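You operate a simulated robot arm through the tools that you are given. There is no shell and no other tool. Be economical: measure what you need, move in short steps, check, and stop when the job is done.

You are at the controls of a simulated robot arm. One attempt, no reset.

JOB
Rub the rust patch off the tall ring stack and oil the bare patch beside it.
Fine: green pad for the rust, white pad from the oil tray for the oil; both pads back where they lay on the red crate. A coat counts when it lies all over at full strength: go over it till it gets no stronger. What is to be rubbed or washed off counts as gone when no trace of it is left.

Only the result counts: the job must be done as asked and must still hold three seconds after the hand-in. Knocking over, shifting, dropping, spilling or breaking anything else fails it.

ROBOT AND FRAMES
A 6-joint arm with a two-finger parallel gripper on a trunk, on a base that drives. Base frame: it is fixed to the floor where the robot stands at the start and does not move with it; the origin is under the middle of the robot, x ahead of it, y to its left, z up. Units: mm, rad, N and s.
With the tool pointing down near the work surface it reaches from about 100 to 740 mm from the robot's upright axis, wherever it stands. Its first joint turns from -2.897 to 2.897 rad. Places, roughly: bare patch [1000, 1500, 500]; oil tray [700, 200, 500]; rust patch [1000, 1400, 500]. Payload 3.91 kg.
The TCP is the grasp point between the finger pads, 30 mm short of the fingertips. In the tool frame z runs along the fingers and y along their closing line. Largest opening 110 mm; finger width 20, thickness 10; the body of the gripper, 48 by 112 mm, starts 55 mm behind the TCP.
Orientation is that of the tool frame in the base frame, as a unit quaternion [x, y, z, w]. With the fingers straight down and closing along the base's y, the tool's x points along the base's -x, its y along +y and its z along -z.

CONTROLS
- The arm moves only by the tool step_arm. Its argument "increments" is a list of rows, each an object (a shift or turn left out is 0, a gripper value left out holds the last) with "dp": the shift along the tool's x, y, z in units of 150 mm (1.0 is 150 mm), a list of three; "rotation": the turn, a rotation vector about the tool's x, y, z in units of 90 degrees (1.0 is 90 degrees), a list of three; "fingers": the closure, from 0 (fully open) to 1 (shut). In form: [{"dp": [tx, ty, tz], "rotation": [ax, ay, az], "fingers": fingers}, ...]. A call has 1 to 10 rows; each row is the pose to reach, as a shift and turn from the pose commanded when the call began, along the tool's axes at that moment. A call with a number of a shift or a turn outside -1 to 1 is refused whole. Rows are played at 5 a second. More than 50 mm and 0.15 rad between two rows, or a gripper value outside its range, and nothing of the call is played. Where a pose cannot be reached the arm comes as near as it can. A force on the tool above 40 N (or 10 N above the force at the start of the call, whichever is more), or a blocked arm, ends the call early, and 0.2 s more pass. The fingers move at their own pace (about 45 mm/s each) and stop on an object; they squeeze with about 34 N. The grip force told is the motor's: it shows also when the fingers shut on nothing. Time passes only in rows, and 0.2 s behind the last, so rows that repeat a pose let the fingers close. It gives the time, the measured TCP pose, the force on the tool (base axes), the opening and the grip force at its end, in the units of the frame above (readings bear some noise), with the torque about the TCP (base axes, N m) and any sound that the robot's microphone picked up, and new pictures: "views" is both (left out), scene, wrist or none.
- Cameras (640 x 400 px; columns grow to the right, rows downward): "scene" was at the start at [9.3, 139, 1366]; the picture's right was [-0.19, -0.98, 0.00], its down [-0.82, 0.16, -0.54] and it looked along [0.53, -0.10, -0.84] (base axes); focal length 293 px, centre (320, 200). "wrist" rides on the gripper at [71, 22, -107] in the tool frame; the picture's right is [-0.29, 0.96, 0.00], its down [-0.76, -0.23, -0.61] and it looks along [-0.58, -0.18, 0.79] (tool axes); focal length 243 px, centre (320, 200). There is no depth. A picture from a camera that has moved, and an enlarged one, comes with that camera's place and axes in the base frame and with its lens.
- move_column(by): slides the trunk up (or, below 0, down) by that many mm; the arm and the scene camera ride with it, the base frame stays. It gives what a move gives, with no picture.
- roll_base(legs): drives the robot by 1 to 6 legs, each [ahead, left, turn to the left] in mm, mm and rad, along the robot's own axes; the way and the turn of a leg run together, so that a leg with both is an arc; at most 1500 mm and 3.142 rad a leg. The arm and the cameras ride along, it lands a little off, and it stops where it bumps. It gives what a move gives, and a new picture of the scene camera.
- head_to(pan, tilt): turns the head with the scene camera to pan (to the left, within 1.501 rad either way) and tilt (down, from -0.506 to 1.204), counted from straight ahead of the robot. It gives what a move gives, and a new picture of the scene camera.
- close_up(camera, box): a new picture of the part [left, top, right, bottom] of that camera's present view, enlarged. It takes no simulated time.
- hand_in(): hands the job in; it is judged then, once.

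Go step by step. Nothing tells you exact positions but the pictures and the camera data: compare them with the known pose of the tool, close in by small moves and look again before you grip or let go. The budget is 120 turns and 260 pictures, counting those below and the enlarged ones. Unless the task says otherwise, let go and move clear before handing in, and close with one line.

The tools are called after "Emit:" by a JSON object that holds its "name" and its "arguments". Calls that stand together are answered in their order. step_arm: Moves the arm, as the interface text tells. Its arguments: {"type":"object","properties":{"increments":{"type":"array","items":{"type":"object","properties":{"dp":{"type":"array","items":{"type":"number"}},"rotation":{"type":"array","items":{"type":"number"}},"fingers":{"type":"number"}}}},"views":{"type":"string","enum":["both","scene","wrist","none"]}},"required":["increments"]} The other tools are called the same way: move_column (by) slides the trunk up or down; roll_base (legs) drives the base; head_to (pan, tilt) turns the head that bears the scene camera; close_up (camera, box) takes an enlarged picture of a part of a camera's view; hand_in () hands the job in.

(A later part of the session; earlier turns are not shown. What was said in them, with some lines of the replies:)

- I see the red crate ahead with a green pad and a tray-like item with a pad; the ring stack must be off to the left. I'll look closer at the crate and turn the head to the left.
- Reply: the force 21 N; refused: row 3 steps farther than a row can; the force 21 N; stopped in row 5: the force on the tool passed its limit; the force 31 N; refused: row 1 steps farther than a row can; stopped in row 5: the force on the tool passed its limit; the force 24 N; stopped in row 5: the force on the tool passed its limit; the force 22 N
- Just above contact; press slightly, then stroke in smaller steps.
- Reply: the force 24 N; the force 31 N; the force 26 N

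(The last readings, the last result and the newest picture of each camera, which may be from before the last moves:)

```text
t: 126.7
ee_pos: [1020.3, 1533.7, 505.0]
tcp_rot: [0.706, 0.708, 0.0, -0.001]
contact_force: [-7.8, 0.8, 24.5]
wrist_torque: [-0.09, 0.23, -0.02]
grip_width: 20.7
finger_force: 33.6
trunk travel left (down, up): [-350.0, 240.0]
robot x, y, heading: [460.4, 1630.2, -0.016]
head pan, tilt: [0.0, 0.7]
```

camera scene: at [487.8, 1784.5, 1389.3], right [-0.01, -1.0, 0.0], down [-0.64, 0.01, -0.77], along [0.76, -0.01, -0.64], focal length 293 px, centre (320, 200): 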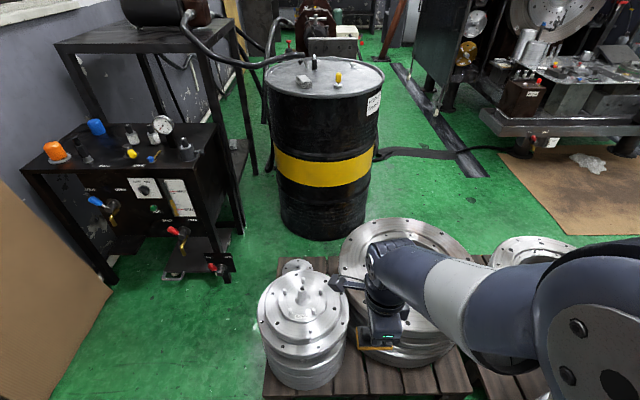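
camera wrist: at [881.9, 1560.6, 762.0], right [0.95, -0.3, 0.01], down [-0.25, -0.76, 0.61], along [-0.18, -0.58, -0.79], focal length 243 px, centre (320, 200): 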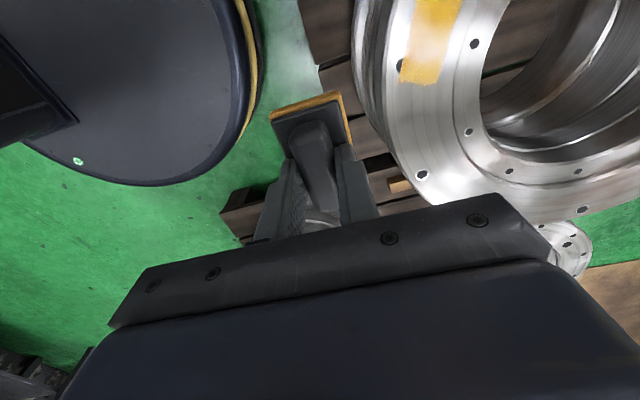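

Emit:
{"name": "step_arm", "arguments": {"increments": [{"dp": [0, -0.15, 0]}, {"dp": [0, -0.3, 0]}, {"dp": [-0.15, -0.35, 0]}, {"dp": [-0.15, -0.15, 0]}, {"dp": [-0.15, 0, 0]}, {"dp": [-0.3, -0.15, 0]}, {"dp": [-0.3, -0.35, 0]}, {"dp": [-0.4, -0.4, 0]}, {"dp": [-0.4, -0.2, 0]}, {"dp": [-0.2, -0.22, 0]}], "views": "none"}}

Emit:
{"name": "step_arm", "arguments": {"increments": [{"dp": [0, 0, -0.15]}, {"dp": [0, -0.1, -0.4]}, {"dp": [0.1, -0.2, -0.65]}, {"dp": [0.2, -0.35, -0.85]}, {"dp": [0.2, -0.5, -1]}, {"dp": [0.2, -0.6, -1]}], "views": "none"}}

Emit:
{"name": "close_up", "arguments": {"camera": "wrist", "box": [350, 30, 494, 120]}}

```text
t: 128.9
ee_pos: [989.4, 1500.4, 505.6]
tcp_rot: [0.706, 0.708, 0.0, 0.0]
contact_force: [1.0, -1.7, 14.5]
wrist_torque: [-0.17, -0.08, 0.12]
grip_width: 21.0
finger_force: 34.1
trunk travel left (down, up): [-350.0, 240.0]
robot x, y, heading: [460.5, 1632.0, -0.014]
head pan, tilt: [0.0, 0.7]
```

```text
t: 130.3
ee_pos: [900.4, 1535.9, 652.8]
tcp_rot: [0.706, 0.708, 0.0, -0.001]
contact_force: [-0.4, -0.6, -0.7]
wrist_torque: [0.0, 0.01, 0.0]
grip_width: 20.9
finger_force: 34.2
trunk travel left (down, up): [-350.0, 240.0]
robot x, y, heading: [461.7, 1630.9, -0.015]
head pan, tilt: [0.0, 0.7]
```

```text
4.44 times, centred on (422, 75) of wrist
camera zoom: at [921.6, 1607.3, 761.3], right [0.96, -0.29, 0.0], down [-0.23, -0.76, 0.61], along [-0.18, -0.58, -0.79], focal length 1078 px, centre (-133, 756)
```

zoom: 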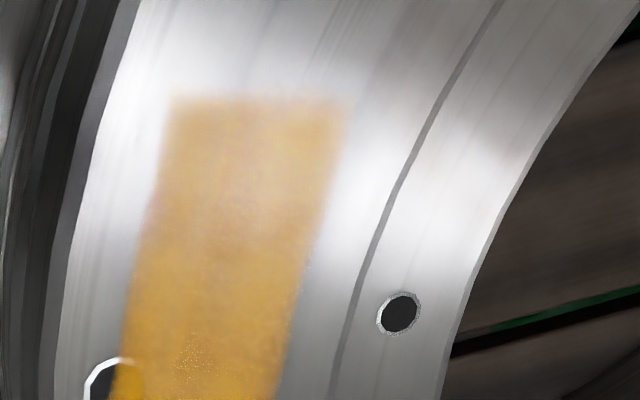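

Emit:
{"name": "step_arm", "arguments": {"increments": [{"dp": [0.1, -0.05, -0.25]}, {"dp": [0.2, -0.1, -0.5]}, {"dp": [0.3, -0.15, -0.75]}, {"dp": [0.42, -0.2, -1.0]}, {"dp": [0.42, -0.2, -1.0]}], "views": "none"}}

Emit:
{"name": "close_up", "arguments": {"camera": "wrist", "box": [350, 64, 446, 124]}}

```text
t: 131.5
ee_pos: [867.7, 1600.9, 805.0]
tcp_rot: [0.706, 0.708, 0.0, -0.002]
contact_force: [-1.1, -0.5, -1.1]
wrist_torque: [0.0, 0.01, -0.03]
grip_width: 21.1
finger_force: 34.2
trunk travel left (down, up): [-350.0, 240.0]
robot x, y, heading: [458.3, 1631.9, -0.015]
head pan, tilt: [0.0, 0.7]
```

```text
6.67 times, centred on (398, 94) of wrist
camera zoom: at [889.2, 1671.3, 913.2], right [0.96, -0.29, 0.0], down [-0.23, -0.76, 0.61], along [-0.18, -0.58, -0.79], focal length 1618 px, centre (-200, 907)
```

zoom: 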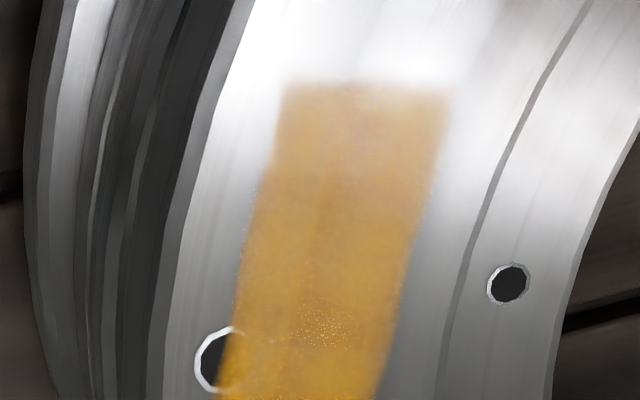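

Emit:
{"name": "step_arm", "arguments": {"increments": [{"dp": [-0.1, 0.2, 0.2]}, {"dp": [-0.2, 0.4, 0.4]}, {"dp": [-0.3, 0.6, 0.6]}, {"dp": [-0.42, 0.8, 0.8]}, {"dp": [-0.42, 0.88, 1.0]}, {"dp": [-0.42, 0.88, 1.0]}], "views": "none"}}

Emit:
{"name": "step_arm", "arguments": {"increments": [{"dp": [0, 0, 0.3]}, {"dp": [0, 0, 0.6]}, {"dp": [0, 0, 0.85]}, {"dp": [0, 0, 0.95]}, {"dp": [0, 0, 0.985]}, {"dp": [0, 0, 0.995]}, {"dp": [0, 0, 1.0]}, {"dp": [0, 0, 1.0]}], "views": "none"}}

```text
t: 132.9
ee_pos: [1002.6, 1535.1, 654.0]
tcp_rot: [0.706, 0.708, 0.0, -0.001]
contact_force: [-0.3, -0.3, -0.8]
wrist_torque: [-0.03, -0.01, 0.02]
grip_width: 20.9
finger_force: 33.7
trunk travel left (down, up): [-350.0, 240.0]
robot x, y, heading: [460.7, 1631.6, -0.015]
head pan, tilt: [0.0, 0.7]
```

```text
t: 134.7
ee_pos: [1002.1, 1534.1, 505.5]
tcp_rot: [0.706, 0.708, 0.0, -0.001]
contact_force: [1.1, 1.2, 21.0]
wrist_torque: [0.08, 0.07, 0.02]
grip_width: 21.0
finger_force: 34.2
trunk travel left (down, up): [-350.0, 240.0]
robot x, y, heading: [458.3, 1630.5, -0.012]
head pan, tilt: [0.0, 0.7]
```

Emit:
{"name": "step_arm", "arguments": {"increments": [{"dp": [0.08, 0.1, 0]}, {"dp": [0.08, -0.1, 0]}, {"dp": [0.0, -0.15, 0]}, {"dp": [0, 0.1, 0]}, {"dp": [-0.1, 0.08, 0]}, {"dp": [-0.1, -0.18, 0]}, {"dp": [0.05, -0.1, 0]}, {"dp": [0.08, 0.0, 0]}, {"dp": [0.0, 0.1, 0]}, {"dp": [-0.2, 0, 0]}], "views": "none"}}

Emit:
{"name": "step_arm", "arguments": {"increments": [{"dp": [0, 0.05, 0]}, {"dp": [0, -0.2, 0]}, {"dp": [-0.12, -0.22, 0]}, {"dp": [-0.12, 0.0, 0]}, {"dp": [-0.22, 0.0, 0]}, {"dp": [-0.22, -0.24, 0]}, {"dp": [-0.1, -0.24, 0]}, {"dp": [0.0, -0.05, 0]}, {"dp": [0.2, -0.05, 0]}, {"dp": [0.2, 0.1, 0]}], "views": "none"}}

Emit:
{"name": "step_arm", "arguments": {"increments": [{"dp": [0, 0, -0.15]}, {"dp": [0, -0.1, -0.4]}, {"dp": [0, -0.3, -0.6]}, {"dp": [0, -0.5, -0.8]}, {"dp": [0, -0.7, -1]}, {"dp": [0, -0.78, -1]}], "views": "none"}}

Emit:
{"name": "close_up", "arguments": {"camera": "wrist", "box": [350, 30, 494, 120]}}

```text
t: 135.6
ee_pos: [984.2, 1536.5, 505.7]
tcp_rot: [0.707, 0.707, -0.002, -0.004]
contact_force: [-4.6, 0.8, 22.3]
wrist_torque: [-0.19, -0.18, -0.05]
grip_width: 21.3
finger_force: 33.8
trunk travel left (down, up): [-350.0, 240.0]
robot x, y, heading: [458.3, 1634.9, -0.02]
head pan, tilt: [0.0, 0.7]
stopped in row 4: the force on the tool passed its limit (the readings are from after the stop); the commanded pose is now the measured one
```

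```text
t: 137.0
ee_pos: [960.2, 1501.4, 505.5]
tcp_rot: [0.707, 0.707, -0.001, 0.003]
contact_force: [-5.5, -0.6, 21.0]
wrist_torque: [0.28, 0.38, 0.05]
grip_width: 21.0
finger_force: 34.7
trunk travel left (down, up): [-350.0, 240.0]
robot x, y, heading: [462.3, 1634.8, -0.009]
head pan, tilt: [0.0, 0.7]
stopped in row 6: the force on the tool passed its limit (the readings are from after the stop); the commanded pose is now the measured one
```

```text
t: 138.4
ee_pos: [842.5, 1502.8, 651.9]
tcp_rot: [0.707, 0.708, 0.0, 0.001]
contact_force: [-0.7, 0.4, -0.8]
wrist_torque: [-0.02, 0.03, 0.01]
grip_width: 21.0
finger_force: 33.9
trunk travel left (down, up): [-350.0, 240.0]
robot x, y, heading: [461.3, 1632.8, -0.021]
head pan, tilt: [0.0, 0.7]
```

```text
4.44 times, centred on (422, 75) of wrist
camera zoom: at [862.6, 1574.5, 760.8], right [0.96, -0.29, 0.0], down [-0.23, -0.76, 0.61], along [-0.17, -0.58, -0.79], focal length 1078 px, centre (-133, 756)
```

zoom: 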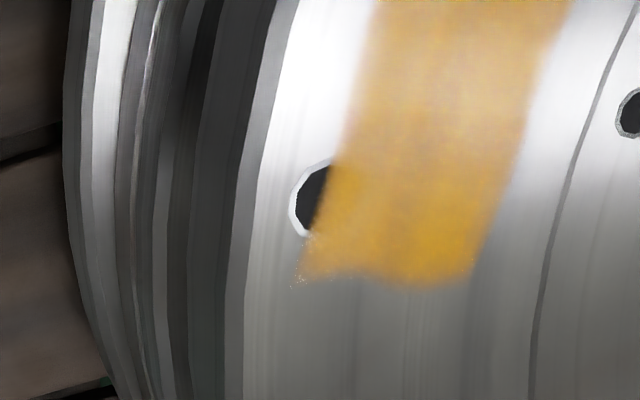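

Emit:
{"name": "step_arm", "arguments": {"increments": [{"dp": [0, -0.1, -0.3]}, {"dp": [0.15, -0.2, -0.55]}, {"dp": [0.35, -0.3, -0.75]}, {"dp": [0.6, -0.4, -0.9]}, {"dp": [0.8, -0.55, -1.0]}, {"dp": [0.8, -0.55, -1.0]}], "views": "none"}}

Emit:
{"name": "roll_base", "arguments": {"legs": [[-460, 0, 0.015], [0, -130, 0]]}}

Emit:
{"name": "close_up", "arguments": {"camera": "scene", "box": [290, 195, 370, 245]}}

```text
t: 139.8
ee_pos: [758.7, 1617.3, 805.1]
tcp_rot: [0.706, 0.708, 0.0, 0.001]
contact_force: [0.0, 0.1, -1.2]
wrist_torque: [-0.02, -0.05, 0.01]
grip_width: 21.1
finger_force: 33.8
trunk travel left (down, up): [-350.0, 240.0]
robot x, y, heading: [462.4, 1632.0, -0.014]
head pan, tilt: [0.0, 0.7]
```

```text
t: 143.5
ee_pos: [290.4, 1489.3, 803.4]
tcp_rot: [0.709, 0.706, -0.001, 0.001]
contact_force: [0.1, 0.6, 0.1]
wrist_torque: [0.0, -0.01, 0.0]
grip_width: 21.0
finger_force: 34.8
trunk travel left (down, up): [-350.0, 240.0]
robot x, y, heading: [-12.2, 1507.7, -0.024]
head pan, tilt: [0.0, 0.7]
camera scene: at [20.2, 1657.8, 1389.2], right [-0.02, -1.0, 0.0], down [-0.64, 0.01, -0.76], along [0.76, -0.02, -0.64], focal length 293 px, centre (320, 200)
```

scene: 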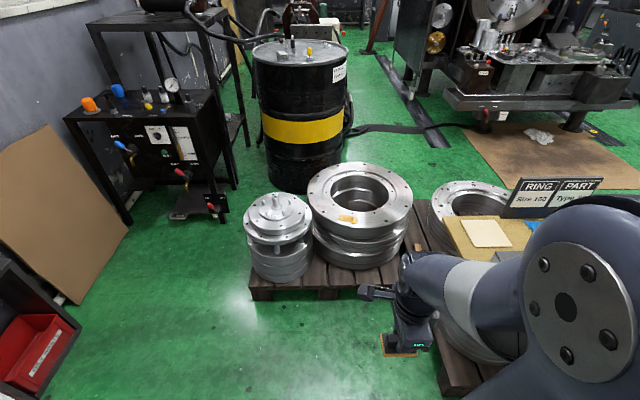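

```text
8.00 times, centred on (330, 220) of scene
camera zoom: at [20.2, 1657.8, 1389.2], right [-0.02, -1.0, 0.0], down [-0.64, 0.01, -0.76], along [0.76, -0.02, -0.64], focal length 2342 px, centre (240, 40)
```

zoom: 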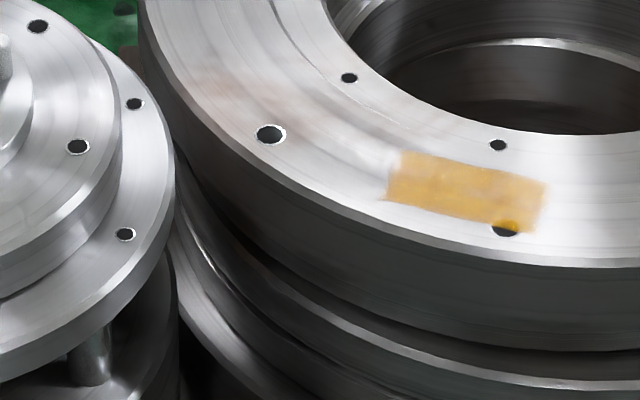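

Emit:
{"name": "close_up", "arguments": {"camera": "scene", "box": [332, 207, 364, 227]}}

Emit:
{"name": "close_up", "arguments": {"camera": "scene", "box": [360, 190, 408, 220]}}

```text
16.00 times, centred on (348, 217) of scene
camera zoom: at [20.2, 1657.8, 1389.2], right [-0.02, -1.0, 0.0], down [-0.64, 0.01, -0.76], along [0.76, -0.02, -0.64], focal length 4683 px, centre (-128, -72)
```

zoom: 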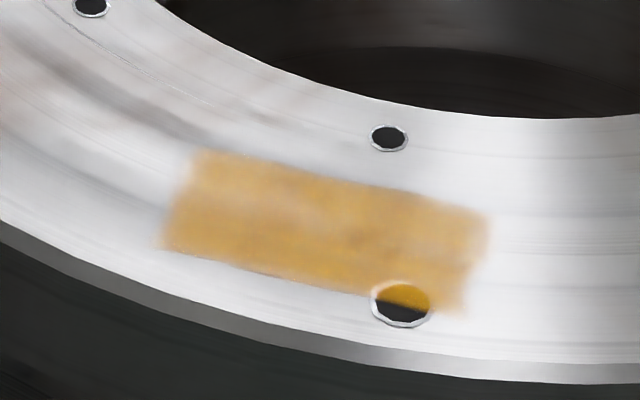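

```text
13.33 times, centred on (384, 205) of scene
camera zoom: at [20.2, 1657.8, 1389.2], right [-0.02, -1.0, 0.0], down [-0.64, 0.01, -0.76], along [0.76, -0.02, -0.64], focal length 3903 px, centre (-533, 133)
```

zoom: 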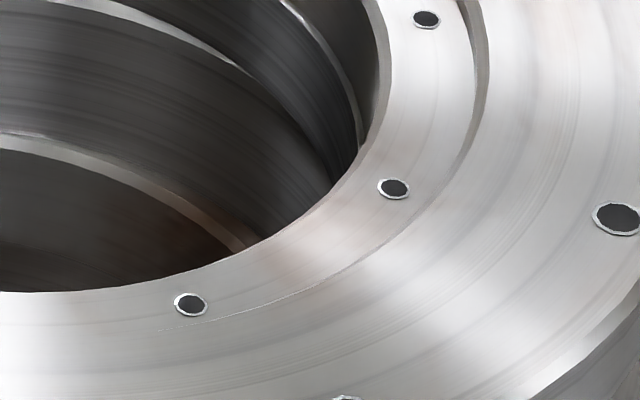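

Emit:
{"name": "close_up", "arguments": {"camera": "scene", "box": [372, 195, 420, 225]}}

Emit:
{"name": "close_up", "arguments": {"camera": "scene", "box": [362, 205, 410, 235]}}

```text
13.33 times, centred on (396, 210) of scene
camera zoom: at [20.2, 1657.8, 1389.2], right [-0.02, -1.0, 0.0], down [-0.64, 0.01, -0.76], along [0.76, -0.02, -0.64], focal length 3903 px, centre (-693, 67)
```

zoom: 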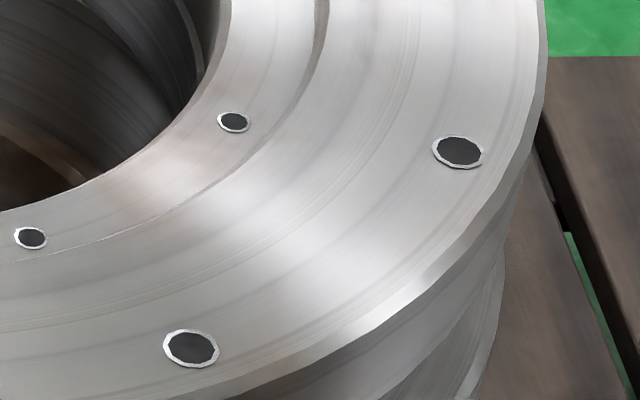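

```text
13.33 times, centred on (386, 220) of scene
camera zoom: at [20.2, 1657.8, 1389.2], right [-0.02, -1.0, 0.0], down [-0.64, 0.01, -0.76], along [0.76, -0.02, -0.64], focal length 3903 px, centre (-560, -67)
```

zoom: 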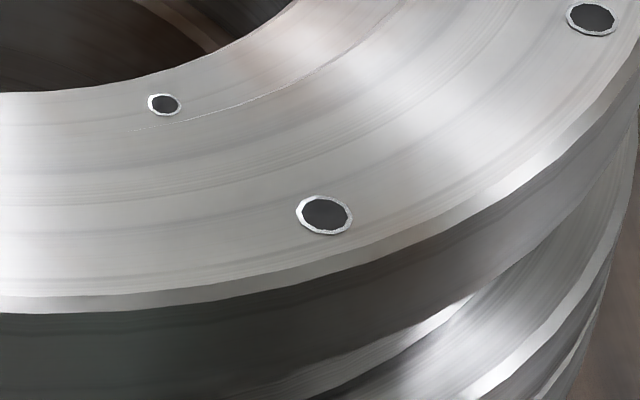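

Emit:
{"name": "roll_base", "arguments": {"legs": [[12, 0, 0.024], [0, -1500, 0]]}}

```text
t: 151.1
ee_pos: [294.6, 23.5, 804.6]
tcp_rot: [0.707, 0.707, 0.0, 0.001]
contact_force: [-0.4, -1.0, -1.2]
wrist_torque: [0.02, 0.01, 0.02]
grip_width: 21.1
finger_force: 33.7
trunk travel left (down, up): [-350.0, 240.0]
robot x, y, heading: [-4.1, 36.4, -0.017]
head pan, tilt: [0.0, 0.7]
camera scene: at [22.4, 191.2, 1389.3], right [-0.02, -1.0, 0.0], down [-0.64, 0.01, -0.76], along [0.76, -0.01, -0.64], focal length 293 px, centre (320, 200)
```

scene: 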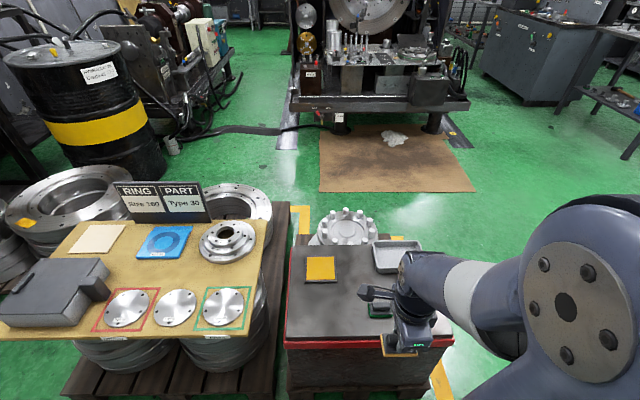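

Emit:
{"name": "step_arm", "arguments": {"increments": [{"dp": [0.1, 0.28, 0]}, {"dp": [0.2, 0.56, 0]}, {"dp": [0.3, 0.8, 0]}, {"dp": [0.4, 1.0, 0]}, {"dp": [0.6, 1.0, 0]}, {"dp": [0.6, 1.0, 0]}], "views": "none"}}

Emit:
{"name": "step_arm", "arguments": {"increments": [{"dp": [0.1, 0.28, 0]}, {"dp": [0.2, 0.56, 0]}, {"dp": [0.3, 0.8, 0]}, {"dp": [0.4, 1.0, 0]}, {"dp": [0.4, 1.0, 0]}], "views": "none"}}

Emit:
{"name": "step_arm", "arguments": {"increments": [{"dp": [0, 0.2, 0.2]}, {"dp": [0, 0.39, 0.4]}, {"dp": [0, 0.39, 0.7]}, {"dp": [0, 0.39, 0.8]}, {"dp": [0, 0.39, 0.8]}], "views": "wrist"}}

```text
t: 152.5
ee_pos: [443.6, 114.3, 802.1]
tcp_rot: [0.707, 0.707, 0.0, 0.0]
contact_force: [-0.4, 0.1, -0.6]
wrist_torque: [-0.01, -0.01, 0.04]
grip_width: 20.9
finger_force: 34.0
trunk travel left (down, up): [-350.0, 240.0]
robot x, y, heading: [-7.7, 36.8, -0.014]
head pan, tilt: [0.0, 0.7]
```

```text
t: 153.7
ee_pos: [592.6, 175.6, 802.9]
tcp_rot: [0.707, 0.707, 0.0, 0.002]
contact_force: [-0.1, -0.6, -1.1]
wrist_torque: [0.01, -0.03, 0.04]
grip_width: 21.1
finger_force: 33.7
trunk travel left (down, up): [-350.0, 240.0]
robot x, y, heading: [-9.3, 37.5, -0.013]
head pan, tilt: [0.0, 0.7]
```

```text
t: 154.9
ee_pos: [649.9, 172.4, 684.2]
tcp_rot: [0.707, 0.707, 0.0, 0.002]
contact_force: [-1.4, 0.4, -0.7]
wrist_torque: [0.0, -0.01, -0.01]
grip_width: 20.9
finger_force: 34.1
trunk travel left (down, up): [-350.0, 240.0]
robot x, y, heading: [-3.6, 37.8, -0.018]
head pan, tilt: [0.0, 0.7]
camera wrist: at [670.9, 245.4, 792.2], right [0.96, -0.29, 0.0], down [-0.23, -0.76, 0.61], along [-0.17, -0.58, -0.79], focal length 243 px, centre (320, 200)
```

wrist: 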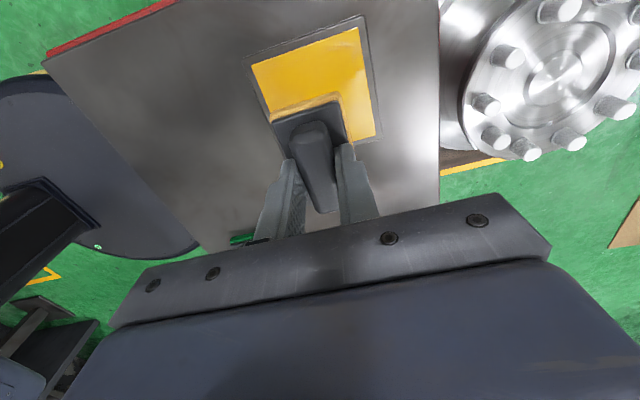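

Emit:
{"name": "step_arm", "arguments": {"increments": [{"dp": [0.02, 0.01, 0.25]}, {"dp": [0.02, 0.01, 0.42]}, {"dp": [0.02, 0.01, 0.5]}, {"dp": [0.02, 0.01, 0.53]}, {"dp": [0.02, 0.01, 0.545]}, {"dp": [0.02, 0.01, 0.553]}, {"dp": [0.02, 0.01, 0.558]}], "views": "none"}}

```text
t: 156.5
ee_pos: [653.8, 175.8, 602.0]
tcp_rot: [0.707, 0.707, 0.001, 0.001]
contact_force: [-0.1, -0.3, -1.0]
wrist_torque: [0.01, -0.02, -0.03]
grip_width: 20.9
finger_force: 34.0
trunk travel left (down, up): [-350.0, 240.0]
robot x, y, heading: [-3.0, 40.1, -0.015]
head pan, tilt: [0.0, 0.7]
```

Emit:
{"name": "step_arm", "arguments": {"increments": [{"dp": [0, 0, 0.007]}, {"dp": [0, 0, 0.014]}, {"dp": [0, 0, 0.018]}], "views": "none"}}

```text
t: 157.3
ee_pos: [653.2, 177.3, 600.3]
tcp_rot: [0.707, 0.708, 0.002, 0.002]
contact_force: [-1.7, 1.1, 5.0]
wrist_torque: [0.07, 0.18, 0.02]
grip_width: 20.7
finger_force: 34.7
trunk travel left (down, up): [-350.0, 240.0]
robot x, y, heading: [-7.4, 37.0, -0.018]
head pan, tilt: [0.0, 0.7]
```

Emit:
{"name": "step_arm", "arguments": {"increments": [{"dp": [0, 0, -0.1]}, {"dp": [0, 0, -0.2]}, {"dp": [0, 0, -0.2]}, {"dp": [0, 0, -0.45]}, {"dp": [0, 0, -0.7]}, {"dp": [0, -0.2, -0.9]}, {"dp": [0, -0.4, -1.0]}, {"dp": [0, -0.7, -1.0]}, {"dp": [0, -1.0, -1.0]}, {"dp": [0, -1.0, -1.0]}], "views": "none"}}

Emit:
{"name": "step_arm", "arguments": {"increments": [{"dp": [-0.1, -0.25, -0.1]}, {"dp": [-0.3, -0.5, -0.2]}, {"dp": [-0.5, -0.7, -0.3]}, {"dp": [-0.7, -0.9, -0.4]}, {"dp": [-0.8, -1.0, -0.45]}, {"dp": [-0.8, -1.0, -0.45]}], "views": "none"}}

Emit:
{"name": "step_arm", "arguments": {"increments": [{"dp": [-0.1, -0.25, 0]}, {"dp": [-0.2, -0.35, 0]}, {"dp": [-0.2, -0.35, 0]}], "views": "none"}}

Emit:
{"name": "roll_base", "arguments": {"legs": [[0, 0, 0.017], [0, 1500, 0], [0, 100, 0], [455, 0, 0]]}}

```text
t: 159.5
ee_pos: [502.4, 174.2, 746.0]
tcp_rot: [0.707, 0.707, 0.001, 0.001]
contact_force: [0.8, -0.1, -0.6]
wrist_torque: [-0.01, -0.02, 0.0]
grip_width: 21.1
finger_force: 34.3
trunk travel left (down, up): [-350.0, 240.0]
robot x, y, heading: [-5.2, 44.1, -0.015]
head pan, tilt: [0.0, 0.7]
```

```text
refused: row 2 steps farther than a row can; nothing moved
```

```text
t: 160.3
ee_pos: [451.2, 146.0, 747.8]
tcp_rot: [0.707, 0.708, 0.0, 0.001]
contact_force: [0.0, -0.2, -1.2]
wrist_torque: [0.01, 0.02, 0.01]
grip_width: 21.0
finger_force: 34.2
trunk travel left (down, up): [-350.0, 240.0]
robot x, y, heading: [-6.2, 36.3, -0.009]
head pan, tilt: [0.0, 0.7]
```

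```text
t: 171.3
ee_pos: [902.2, 1769.2, 747.0]
tcp_rot: [0.698, 0.716, 0.0, 0.002]
contact_force: [0.1, 0.2, 0.4]
wrist_torque: [0.01, 0.0, 0.02]
grip_width: 21.3
finger_force: 34.3
trunk travel left (down, up): [-350.0, 240.0]
robot x, y, heading: [448.3, 1652.4, 0.006]
head pan, tilt: [0.0, 0.7]
camera scene: at [472.1, 1804.3, 1389.3], right [0.01, -1.0, 0.0], down [-0.64, -0.01, -0.76], along [0.76, 0.01, -0.64], focal length 293 px, centre (320, 200)
```

scene: 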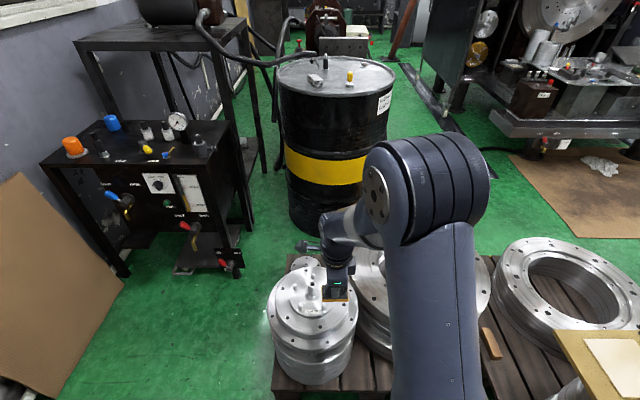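

Emit:
{"name": "step_arm", "arguments": {"increments": [{"dp": [0, 0, -0.3]}, {"dp": [-0.2, 0, -0.4]}, {"dp": [-0.5, 0, -0.4]}, {"dp": [-0.8, 0, -0.4]}, {"dp": [-1.0, 0.15, -0.4]}, {"dp": [-1.0, 0.4, -0.4]}, {"dp": [-1.0, 0.627, -0.4]}, {"dp": [-1.0, 0.627, -0.4]}], "views": "none"}}

Emit:
{"name": "step_arm", "arguments": {"increments": [{"dp": [-0.25, 0, 0.1]}, {"dp": [-0.5, 0, 0.2]}, {"dp": [-0.577, 0, 0.45]}, {"dp": [-0.577, 0, 0.75]}, {"dp": [-0.577, 0, 1.0]}, {"dp": [-0.577, 0, 1.0]}], "views": "wrist"}}

```text
t: 173.1
ee_pos: [1001.2, 1622.9, 805.5]
tcp_rot: [0.698, 0.716, 0.001, 0.0]
contact_force: [-0.6, 0.4, 0.1]
wrist_torque: [-0.02, -0.02, -0.02]
grip_width: 20.8
finger_force: 33.8
trunk travel left (down, up): [-350.0, 240.0]
robot x, y, heading: [452.0, 1652.8, 0.015]
head pan, tilt: [0.0, 0.7]
```

```text
t: 174.5
ee_pos: [1004.1, 1538.7, 657.0]
tcp_rot: [0.697, 0.717, 0.0, 0.001]
contact_force: [-0.4, -0.3, 0.1]
wrist_torque: [0.01, 0.01, -0.02]
grip_width: 21.0
finger_force: 33.7
trunk travel left (down, up): [-350.0, 240.0]
robot x, y, heading: [447.8, 1647.9, 0.005]
head pan, tilt: [0.0, 0.7]
camera wrist: at [1023.1, 1611.2, 765.8], right [0.96, -0.27, 0.0], down [-0.21, -0.77, 0.61], along [-0.16, -0.59, -0.79], focal length 243 px, centre (320, 200)
```

wrist: 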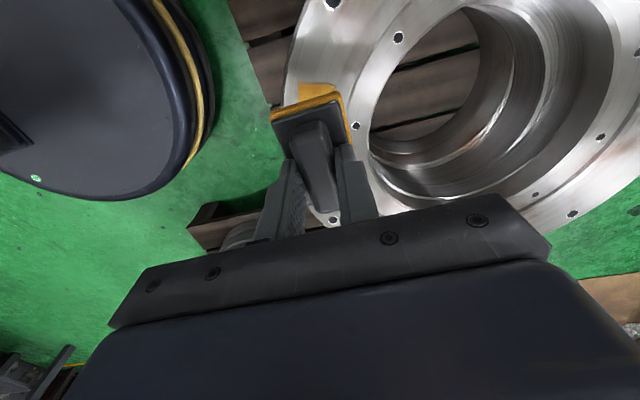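

Emit:
{"name": "step_arm", "arguments": {"increments": [{"dp": [0, 0, 0.3]}, {"dp": [0, 0, 0.6]}, {"dp": [0, 0, 0.85]}, {"dp": [0, 0, 0.95]}, {"dp": [0, 0, 0.98]}, {"dp": [0, 0, 0.992]}, {"dp": [0, 0, 0.998]}], "views": "none"}}

Emit:
{"name": "step_arm", "arguments": {"increments": [{"dp": [0, 0, 0.005]}, {"dp": [0, 0, 0.01]}], "views": "none"}}

```text
t: 176.1
ee_pos: [1004.0, 1535.9, 508.3]
tcp_rot: [0.698, 0.716, 0.0, 0.001]
contact_force: [0.6, 0.8, -1.2]
wrist_torque: [0.02, -0.02, -0.01]
grip_width: 21.1
finger_force: 34.3
trunk travel left (down, up): [-350.0, 240.0]
robot x, y, heading: [447.8, 1651.5, 0.013]
head pan, tilt: [0.0, 0.7]
```

```text
t: 176.7
ee_pos: [1004.0, 1535.9, 508.0]
tcp_rot: [0.698, 0.717, 0.0, 0.001]
contact_force: [0.0, 0.2, -0.2]
wrist_torque: [0.01, 0.01, 0.01]
grip_width: 20.9
finger_force: 33.8
trunk travel left (down, up): [-350.0, 240.0]
robot x, y, heading: [450.5, 1654.3, 0.007]
head pan, tilt: [0.0, 0.7]
```

Emit:
{"name": "step_arm", "arguments": {"increments": [{"dp": [0, 0, 0.008]}, {"dp": [0, 0, 0.014]}, {"dp": [0, 0, 0.02]}], "views": "none"}}

```text
t: 177.5
ee_pos: [1002.4, 1536.0, 505.7]
tcp_rot: [0.698, 0.716, 0.001, 0.002]
contact_force: [-2.1, 1.0, 7.7]
wrist_torque: [0.22, 0.23, 0.01]
grip_width: 20.9
finger_force: 34.1
trunk travel left (down, up): [-350.0, 240.0]
robot x, y, heading: [446.9, 1651.9, 0.006]
head pan, tilt: [0.0, 0.7]
```

Emit:
{"name": "step_arm", "arguments": {"increments": [{"dp": [0.08, 0.1, 0]}, {"dp": [0.08, -0.08, 0]}, {"dp": [0, -0.12, 0]}, {"dp": [0, 0.1, 0]}, {"dp": [-0.1, 0.1, 0]}, {"dp": [-0.1, -0.12, 0]}, {"dp": [-0.2, -0.2, 0]}, {"dp": [-0.2, 0.05, 0]}, {"dp": [-0.3, 0.0, 0]}, {"dp": [-0.3, -0.2, 0]}], "views": "none"}}

Emit:
{"name": "step_arm", "arguments": {"increments": [{"dp": [-0.12, -0.06, 0]}, {"dp": [-0.12, 0.15, 0]}, {"dp": [-0.22, 0.1, 0]}, {"dp": [-0.22, -0.1, 0]}, {"dp": [0, -0.1, 0]}, {"dp": [0, 0.15, 0]}, {"dp": [0.15, 0.2, 0]}, {"dp": [0.15, 0.0, 0]}, {"dp": [0.3, 0.05, 0]}, {"dp": [0.3, 0.25, 0]}], "views": "none"}}

Emit:
{"name": "step_arm", "arguments": {"increments": [{"dp": [0.06, 0.05, 0]}, {"dp": [0.06, -0.15, 0]}, {"dp": [-0.1, -0.25, 0]}, {"dp": [-0.1, -0.05, 0]}, {"dp": [-0.25, -0.1, 0]}, {"dp": [-0.25, -0.3, 0]}, {"dp": [-0.4, -0.35, 0]}, {"dp": [-0.4, -0.15, 0]}, {"dp": [-0.5, -0.15, 0]}, {"dp": [-0.5, -0.35, 0]}], "views": "none"}}

```text
t: 179.7
ee_pos: [973.7, 1487.3, 505.2]
tcp_rot: [0.698, 0.716, 0.001, 0.002]
contact_force: [2.9, -1.9, 13.5]
wrist_torque: [0.16, 0.1, -0.04]
grip_width: 21.1
finger_force: 33.6
trunk travel left (down, up): [-350.0, 240.0]
robot x, y, heading: [444.7, 1653.2, 0.009]
head pan, tilt: [0.0, 0.7]
```

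```text
t: 181.9
ee_pos: [1010.3, 1532.5, 505.0]
tcp_rot: [0.698, 0.716, 0.001, 0.0]
contact_force: [-1.5, 0.2, 3.5]
wrist_torque: [-0.03, 0.07, -0.01]
grip_width: 20.9
finger_force: 34.1
trunk travel left (down, up): [-350.0, 240.0]
robot x, y, heading: [445.1, 1653.9, 0.01]
head pan, tilt: [0.0, 0.7]
```

```text
t: 184.1
ee_pos: [960.3, 1458.5, 505.2]
tcp_rot: [0.699, 0.715, 0.0, 0.001]
contact_force: [1.2, -1.4, 4.7]
wrist_torque: [-0.01, 0.03, -0.06]
grip_width: 21.1
finger_force: 33.8
trunk travel left (down, up): [-350.0, 240.0]
robot x, y, heading: [445.6, 1650.9, 0.007]
head pan, tilt: [0.0, 0.7]
```

Emit:
{"name": "step_arm", "arguments": {"increments": [{"dp": [0, 0, -0.15]}, {"dp": [0, 0, -0.4]}, {"dp": [0.05, -0.1, -0.65]}, {"dp": [0.2, -0.25, -0.85]}, {"dp": [0.35, -0.4, -1]}, {"dp": [0.5, -0.6, -1.0]}, {"dp": [0.7, -0.8, -1.0]}, {"dp": [0.9, -1.0, -1.0]}, {"dp": [0.9, -1.0, -1.0]}], "views": "none"}}

Emit:
{"name": "step_arm", "arguments": {"increments": [{"dp": [0.0, -0.1, -0.25]}, {"dp": [0.1, -0.3, -0.45]}, {"dp": [0.2, -0.4, -0.7]}, {"dp": [0.2, -0.4, -0.9]}, {"dp": [0.2, -0.4, -0.95]}], "views": "none"}}

Emit:
{"name": "roll_base", "arguments": {"legs": [[-450, 0, -0.01], [0, -143, 0]]}}

Emit:
{"name": "close_up", "arguments": {"camera": "scene", "box": [290, 195, 370, 245]}}

```text
t: 186.1
ee_pos: [803.0, 1592.1, 652.6]
tcp_rot: [0.698, 0.716, 0.001, 0.002]
contact_force: [-0.4, 0.7, -0.8]
wrist_torque: [-0.02, -0.01, 0.01]
grip_width: 21.2
finger_force: 33.7
trunk travel left (down, up): [-350.0, 240.0]
robot x, y, heading: [443.7, 1649.2, 0.012]
head pan, tilt: [0.0, 0.7]
```

```text
t: 187.3
ee_pos: [743.4, 1622.4, 796.8]
tcp_rot: [0.698, 0.716, -0.001, 0.001]
contact_force: [-0.1, 0.5, -1.0]
wrist_torque: [0.01, -0.02, -0.02]
grip_width: 21.1
finger_force: 33.7
trunk travel left (down, up): [-350.0, 240.0]
robot x, y, heading: [445.3, 1650.1, 0.008]
head pan, tilt: [0.0, 0.7]
```

```text
t: 190.9
ee_pos: [303.2, 1474.1, 796.1]
tcp_rot: [0.701, 0.713, 0.0, 0.001]
contact_force: [-0.2, 1.0, -0.7]
wrist_torque: [0.01, -0.02, 0.0]
grip_width: 21.2
finger_force: 33.6
trunk travel left (down, up): [-350.0, 240.0]
robot x, y, heading: [10.8, 1504.3, 0.002]
head pan, tilt: [0.0, 0.7]
camera scene: at [34.0, 1659.0, 1389.2], right [0.0, -1.0, 0.0], down [-0.64, 0.0, -0.76], along [0.76, 0.0, -0.64], focal length 293 px, centre (320, 200)
```

scene: 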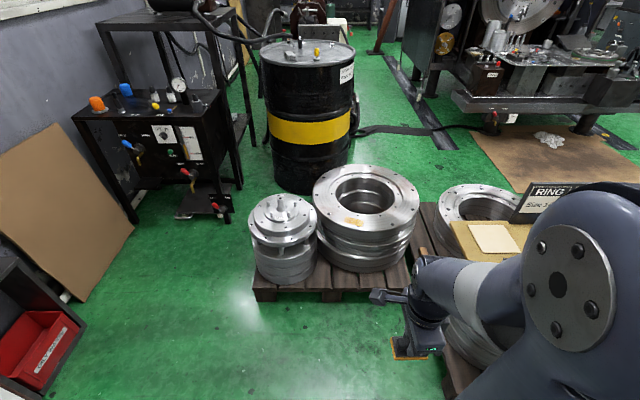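

```text
8.00 times, centred on (330, 220) of scene
camera zoom: at [34.0, 1659.0, 1389.2], right [0.0, -1.0, 0.0], down [-0.64, 0.0, -0.76], along [0.76, 0.0, -0.64], focal length 2342 px, centre (240, 40)
```

zoom: 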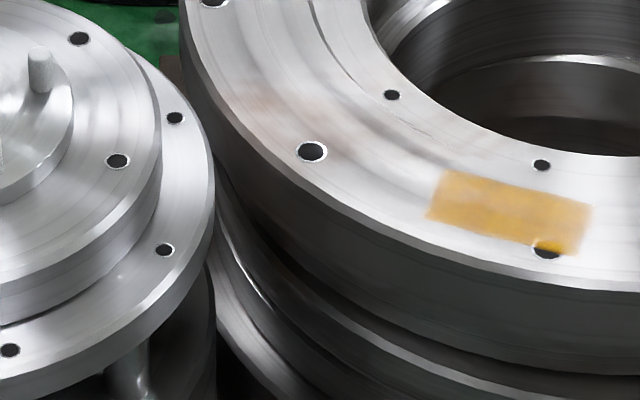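

Emit:
{"name": "close_up", "arguments": {"camera": "scene", "box": [338, 210, 370, 230]}}

```text
16.00 times, centred on (354, 220) of scene
camera zoom: at [34.0, 1659.0, 1389.2], right [0.0, -1.0, 0.0], down [-0.64, 0.0, -0.76], along [0.76, 0.0, -0.64], focal length 4683 px, centre (-224, -120)
```

zoom: 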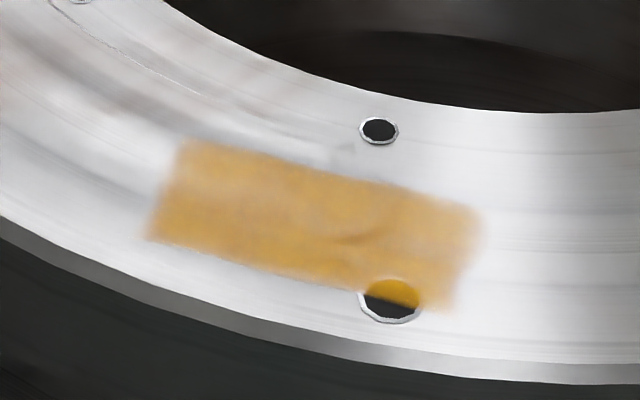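

Emit:
{"name": "roll_base", "arguments": {"legs": [[-8, 0, -0.002], [0, -1495, 0]]}}

```text
t: 198.6
ee_pos: [279.1, -10.7, 796.5]
tcp_rot: [0.708, 0.706, 0.0, 0.001]
contact_force: [-0.4, -0.1, -1.3]
wrist_torque: [0.0, 0.01, 0.0]
grip_width: 21.2
finger_force: 34.1
trunk travel left (down, up): [-350.0, 240.0]
robot x, y, heading: [-16.9, 30.7, -0.026]
head pan, tilt: [0.0, 0.7]
camera scene: at [12.6, 180.0, 1389.3], right [-0.02, -1.0, 0.0], down [-0.64, 0.01, -0.76], along [0.76, -0.02, -0.64], focal length 293 px, centre (320, 200)
```

scene: 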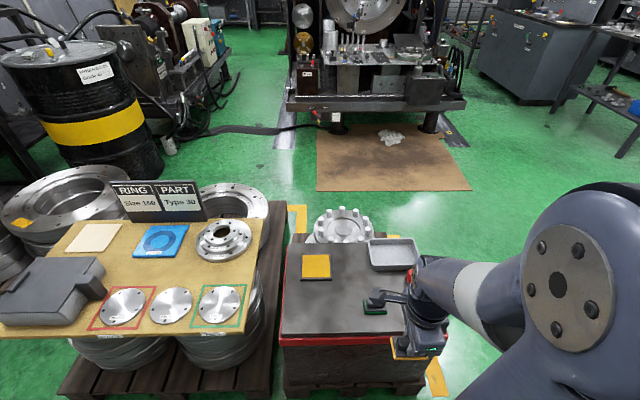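

Emit:
{"name": "step_arm", "arguments": {"increments": [{"dp": [0.2, 0.2, 0]}, {"dp": [0.42, 0.42, 0]}, {"dp": [0.64, 0.64, 0]}, {"dp": [0.86, 0.86, 0]}, {"dp": [1.0, 1.0, 0]}, {"dp": [1.0, 1.0, 0]}], "views": "none"}}

Emit:
{"name": "step_arm", "arguments": {"increments": [{"dp": [0.2, 0.2, 0.1]}, {"dp": [0.35, 0.35, 0.2]}, {"dp": [0.473, 0.42, 0.4]}, {"dp": [0.473, 0.42, 0.7]}, {"dp": [0.473, 0.42, 1.0]}, {"dp": [0.473, 0.42, 1.0]}], "views": "wrist"}}

```text
t: 200.0
ee_pos: [429.3, 137.7, 795.4]
tcp_rot: [0.71, 0.705, 0.0, 0.001]
contact_force: [0.2, -0.3, -0.1]
wrist_torque: [0.0, 0.01, -0.05]
grip_width: 21.1
finger_force: 34.1
trunk travel left (down, up): [-350.0, 240.0]
robot x, y, heading: [-14.6, 26.3, -0.019]
head pan, tilt: [0.0, 0.7]
```

```text
t: 201.4
ee_pos: [491.2, 207.4, 643.5]
tcp_rot: [0.709, 0.705, 0.001, 0.001]
contact_force: [-0.3, 0.3, -0.6]
wrist_torque: [0.02, 0.03, -0.01]
grip_width: 21.0
finger_force: 34.1
trunk travel left (down, up): [-350.0, 240.0]
robot x, y, heading: [-12.6, 27.8, -0.025]
head pan, tilt: [0.0, 0.7]
camera wrist: at [513.6, 279.4, 750.1], right [0.96, -0.3, 0.0], down [-0.24, -0.76, 0.61], along [-0.18, -0.58, -0.79], focal length 243 px, centre (320, 200)
```

wrist: 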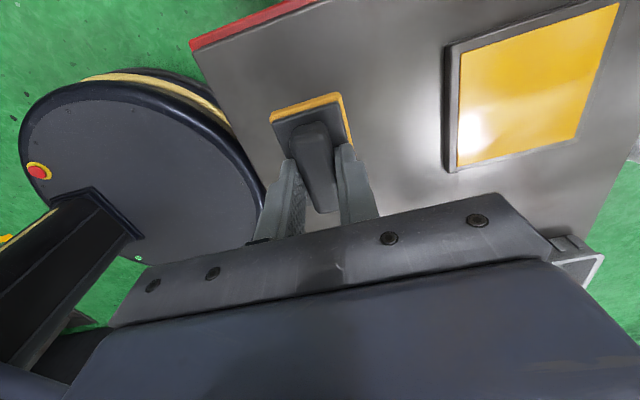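

Emit:
{"name": "step_arm", "arguments": {"increments": [{"dp": [0.02, 0, 0.15]}, {"dp": [0.02, 0, 0.27]}, {"dp": [0.02, 0, 0.32]}, {"dp": [0.02, 0, 0.343]}, {"dp": [0.02, 0, 0.352]}], "views": "none"}}

Emit:
{"name": "step_arm", "arguments": {"increments": [{"dp": [0, 0, 0.004]}, {"dp": [0, 0, 0.008]}], "views": "none"}}

```text
t: 202.6
ee_pos: [491.9, 212.4, 593.7]
tcp_rot: [0.709, 0.705, 0.001, 0.002]
contact_force: [-0.9, -0.2, -1.0]
wrist_torque: [-0.01, -0.02, 0.01]
grip_width: 20.9
finger_force: 34.1
trunk travel left (down, up): [-350.0, 240.0]
robot x, y, heading: [-15.4, 28.8, -0.027]
head pan, tilt: [0.0, 0.7]
```

```text
t: 203.2
ee_pos: [492.7, 210.8, 592.1]
tcp_rot: [0.709, 0.705, -0.001, 0.001]
contact_force: [1.1, 0.2, -1.0]
wrist_torque: [0.02, -0.01, 0.0]
grip_width: 21.1
finger_force: 34.0
trunk travel left (down, up): [-350.0, 240.0]
robot x, y, heading: [-14.8, 27.3, -0.025]
head pan, tilt: [0.0, 0.7]
```

Emit:
{"name": "step_arm", "arguments": {"increments": [{"dp": [0, 0, 0.007]}, {"dp": [0, 0, 0.014]}, {"dp": [0, 0, 0.02]}], "views": "none"}}

```text
t: 204.0
ee_pos: [493.0, 211.4, 591.1]
tcp_rot: [0.708, 0.706, 0.0, 0.001]
contact_force: [-0.6, 0.1, -0.5]
wrist_torque: [0.01, 0.02, 0.01]
grip_width: 21.2
finger_force: 34.0
trunk travel left (down, up): [-350.0, 240.0]
robot x, y, heading: [-17.1, 23.7, -0.025]
head pan, tilt: [0.0, 0.7]
```

Emit:
{"name": "step_arm", "arguments": {"increments": [{"dp": [0, 0, 0.006]}, {"dp": [0, 0, 0.012]}], "views": "none"}}

```text
t: 204.6
ee_pos: [492.5, 210.7, 588.8]
tcp_rot: [0.709, 0.705, 0.0, 0.001]
contact_force: [0.4, -0.2, -1.4]
wrist_torque: [0.0, -0.03, 0.0]
grip_width: 21.2
finger_force: 33.5
trunk travel left (down, up): [-350.0, 240.0]
robot x, y, heading: [-17.1, 29.3, -0.022]
head pan, tilt: [0.0, 0.7]
```

Emit:
{"name": "step_arm", "arguments": {"increments": [{"dp": [0, 0, 0.005]}, {"dp": [0, 0, 0.01]}], "views": "wrist"}}

```text
t: 205.2
ee_pos: [492.5, 211.6, 587.6]
tcp_rot: [0.708, 0.706, 0.002, 0.002]
contact_force: [-1.9, 2.6, 13.2]
wrist_torque: [-0.08, 0.27, -0.03]
grip_width: 21.0
finger_force: 33.8
trunk travel left (down, up): [-350.0, 240.0]
robot x, y, heading: [-17.0, 31.2, -0.019]
head pan, tilt: [0.0, 0.7]
camera wrist: at [514.5, 282.5, 695.8], right [0.96, -0.3, 0.0], down [-0.24, -0.76, 0.61], along [-0.18, -0.58, -0.79], focal length 243 px, centre (320, 200)
```

wrist: 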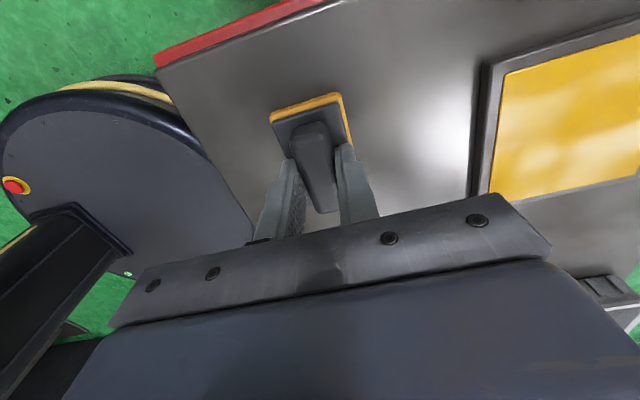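

Emit:
{"name": "step_arm", "arguments": {"increments": [{"dp": [0, 0, -0.009]}, {"dp": [0, 0, -0.009]}], "views": "none"}}

Emit:
{"name": "step_arm", "arguments": {"increments": [{"fingers": 0.75}, {"fingers": 0.75}, {"fingers": 0.75}], "views": "wrist"}}

```text
t: 205.8
ee_pos: [492.3, 210.2, 589.1]
tcp_rot: [0.709, 0.705, -0.001, 0.002]
contact_force: [0.3, 1.4, 1.6]
wrist_torque: [0.08, 0.02, 0.0]
grip_width: 20.9
finger_force: 34.2
trunk travel left (down, up): [-350.0, 240.0]
robot x, y, heading: [-18.5, 28.8, -0.018]
head pan, tilt: [0.0, 0.7]
```

```text
t: 206.6
ee_pos: [492.9, 209.6, 587.4]
tcp_rot: [0.709, 0.705, 0.0, 0.001]
contact_force: [0.1, 0.3, -0.8]
wrist_torque: [0.02, 0.02, 0.05]
grip_width: 27.7
finger_force: 0.4
trunk travel left (down, up): [-350.0, 240.0]
robot x, y, heading: [-16.2, 25.4, -0.022]
head pan, tilt: [0.0, 0.7]
camera wrist: at [514.1, 281.9, 695.9], right [0.96, -0.3, 0.0], down [-0.24, -0.76, 0.61], along [-0.18, -0.58, -0.79], focal length 243 px, centre (320, 200)
```

wrist: 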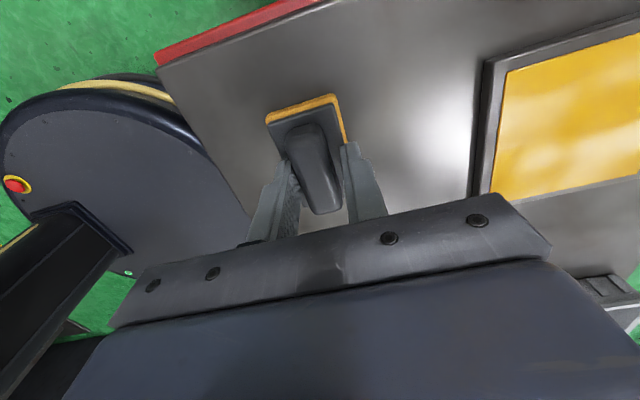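

Emit:
{"name": "step_arm", "arguments": {"increments": [{"dp": [0, -0.02, 0]}, {"dp": [0, -0.02, -0.03]}, {"dp": [0, -0.02, -0.08]}, {"dp": [0, -0.02, -0.2]}], "views": "wrist"}}

```text
t: 207.6
ee_pos: [489.1, 211.3, 618.1]
tcp_rot: [0.708, 0.706, 0.0, 0.001]
contact_force: [0.7, -0.2, -0.9]
wrist_torque: [-0.02, -0.03, -0.02]
grip_width: 27.6
finger_force: 0.0
trunk travel left (down, up): [-350.0, 240.0]
robot x, y, heading: [-16.9, 29.1, -0.02]
head pan, tilt: [0.0, 0.7]
camera wrist: at [510.6, 283.3, 724.9], right [0.96, -0.3, 0.0], down [-0.24, -0.76, 0.61], along [-0.18, -0.58, -0.79], focal length 243 px, centre (320, 200)
```

wrist: 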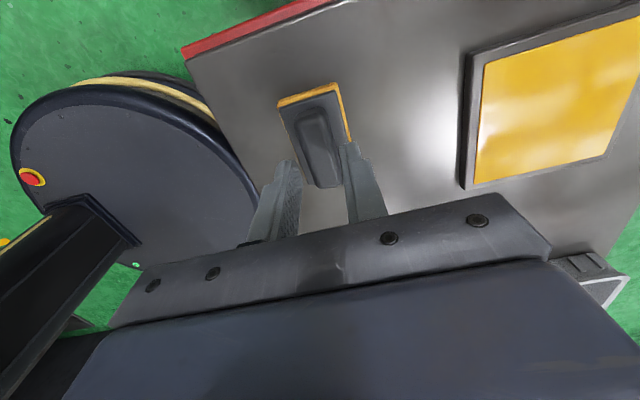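

Released cleanly. I'll rise, open, and check both pads' places.

Emit:
{"name": "step_arm", "arguments": {"increments": [{"dp": [0, 0, -0.25]}, {"dp": [0, 0, -0.5], "fingers": 0}, {"dp": [0, 0, -0.8]}, {"dp": [0, 0, -1.0]}, {"dp": [0, -0.2, -1.0]}, {"dp": [0, -0.2, -1.0]}], "views": "wrist"}}

```text
t: 209.0
ee_pos: [458.3, 212.0, 768.2]
tcp_rot: [0.709, 0.705, 0.0, 0.003]
contact_force: [0.0, 0.7, -0.6]
wrist_torque: [-0.05, 0.04, 0.01]
grip_width: 110.0
finger_force: 0.0
trunk travel left (down, up): [-350.0, 240.0]
robot x, y, heading: [-15.9, 28.2, -0.021]
head pan, tilt: [0.0, 0.7]
camera wrist: at [480.6, 284.1, 876.3], right [0.96, -0.3, 0.0], down [-0.24, -0.76, 0.61], along [-0.18, -0.58, -0.79], focal length 243 px, centre (320, 200)
```

wrist: 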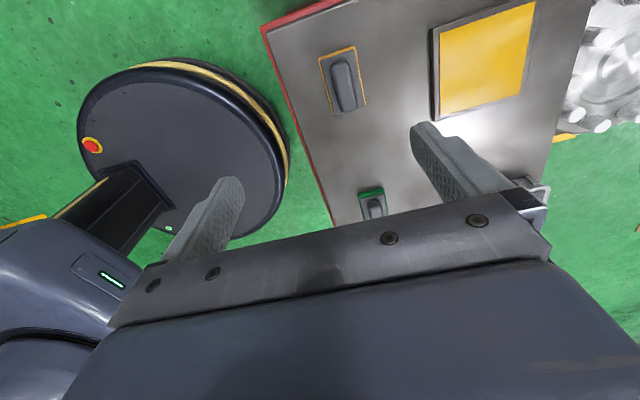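

Emit:
{"name": "hand_in", "arguments": {}}

```text
The job is handed in.
```

The rust is rubbed off the ring stack, and the bare patch beside it is oiled. I re-dipped the pad and went over the patch again, and the coat got no stronger. Both pads are back in their places on the red crate.
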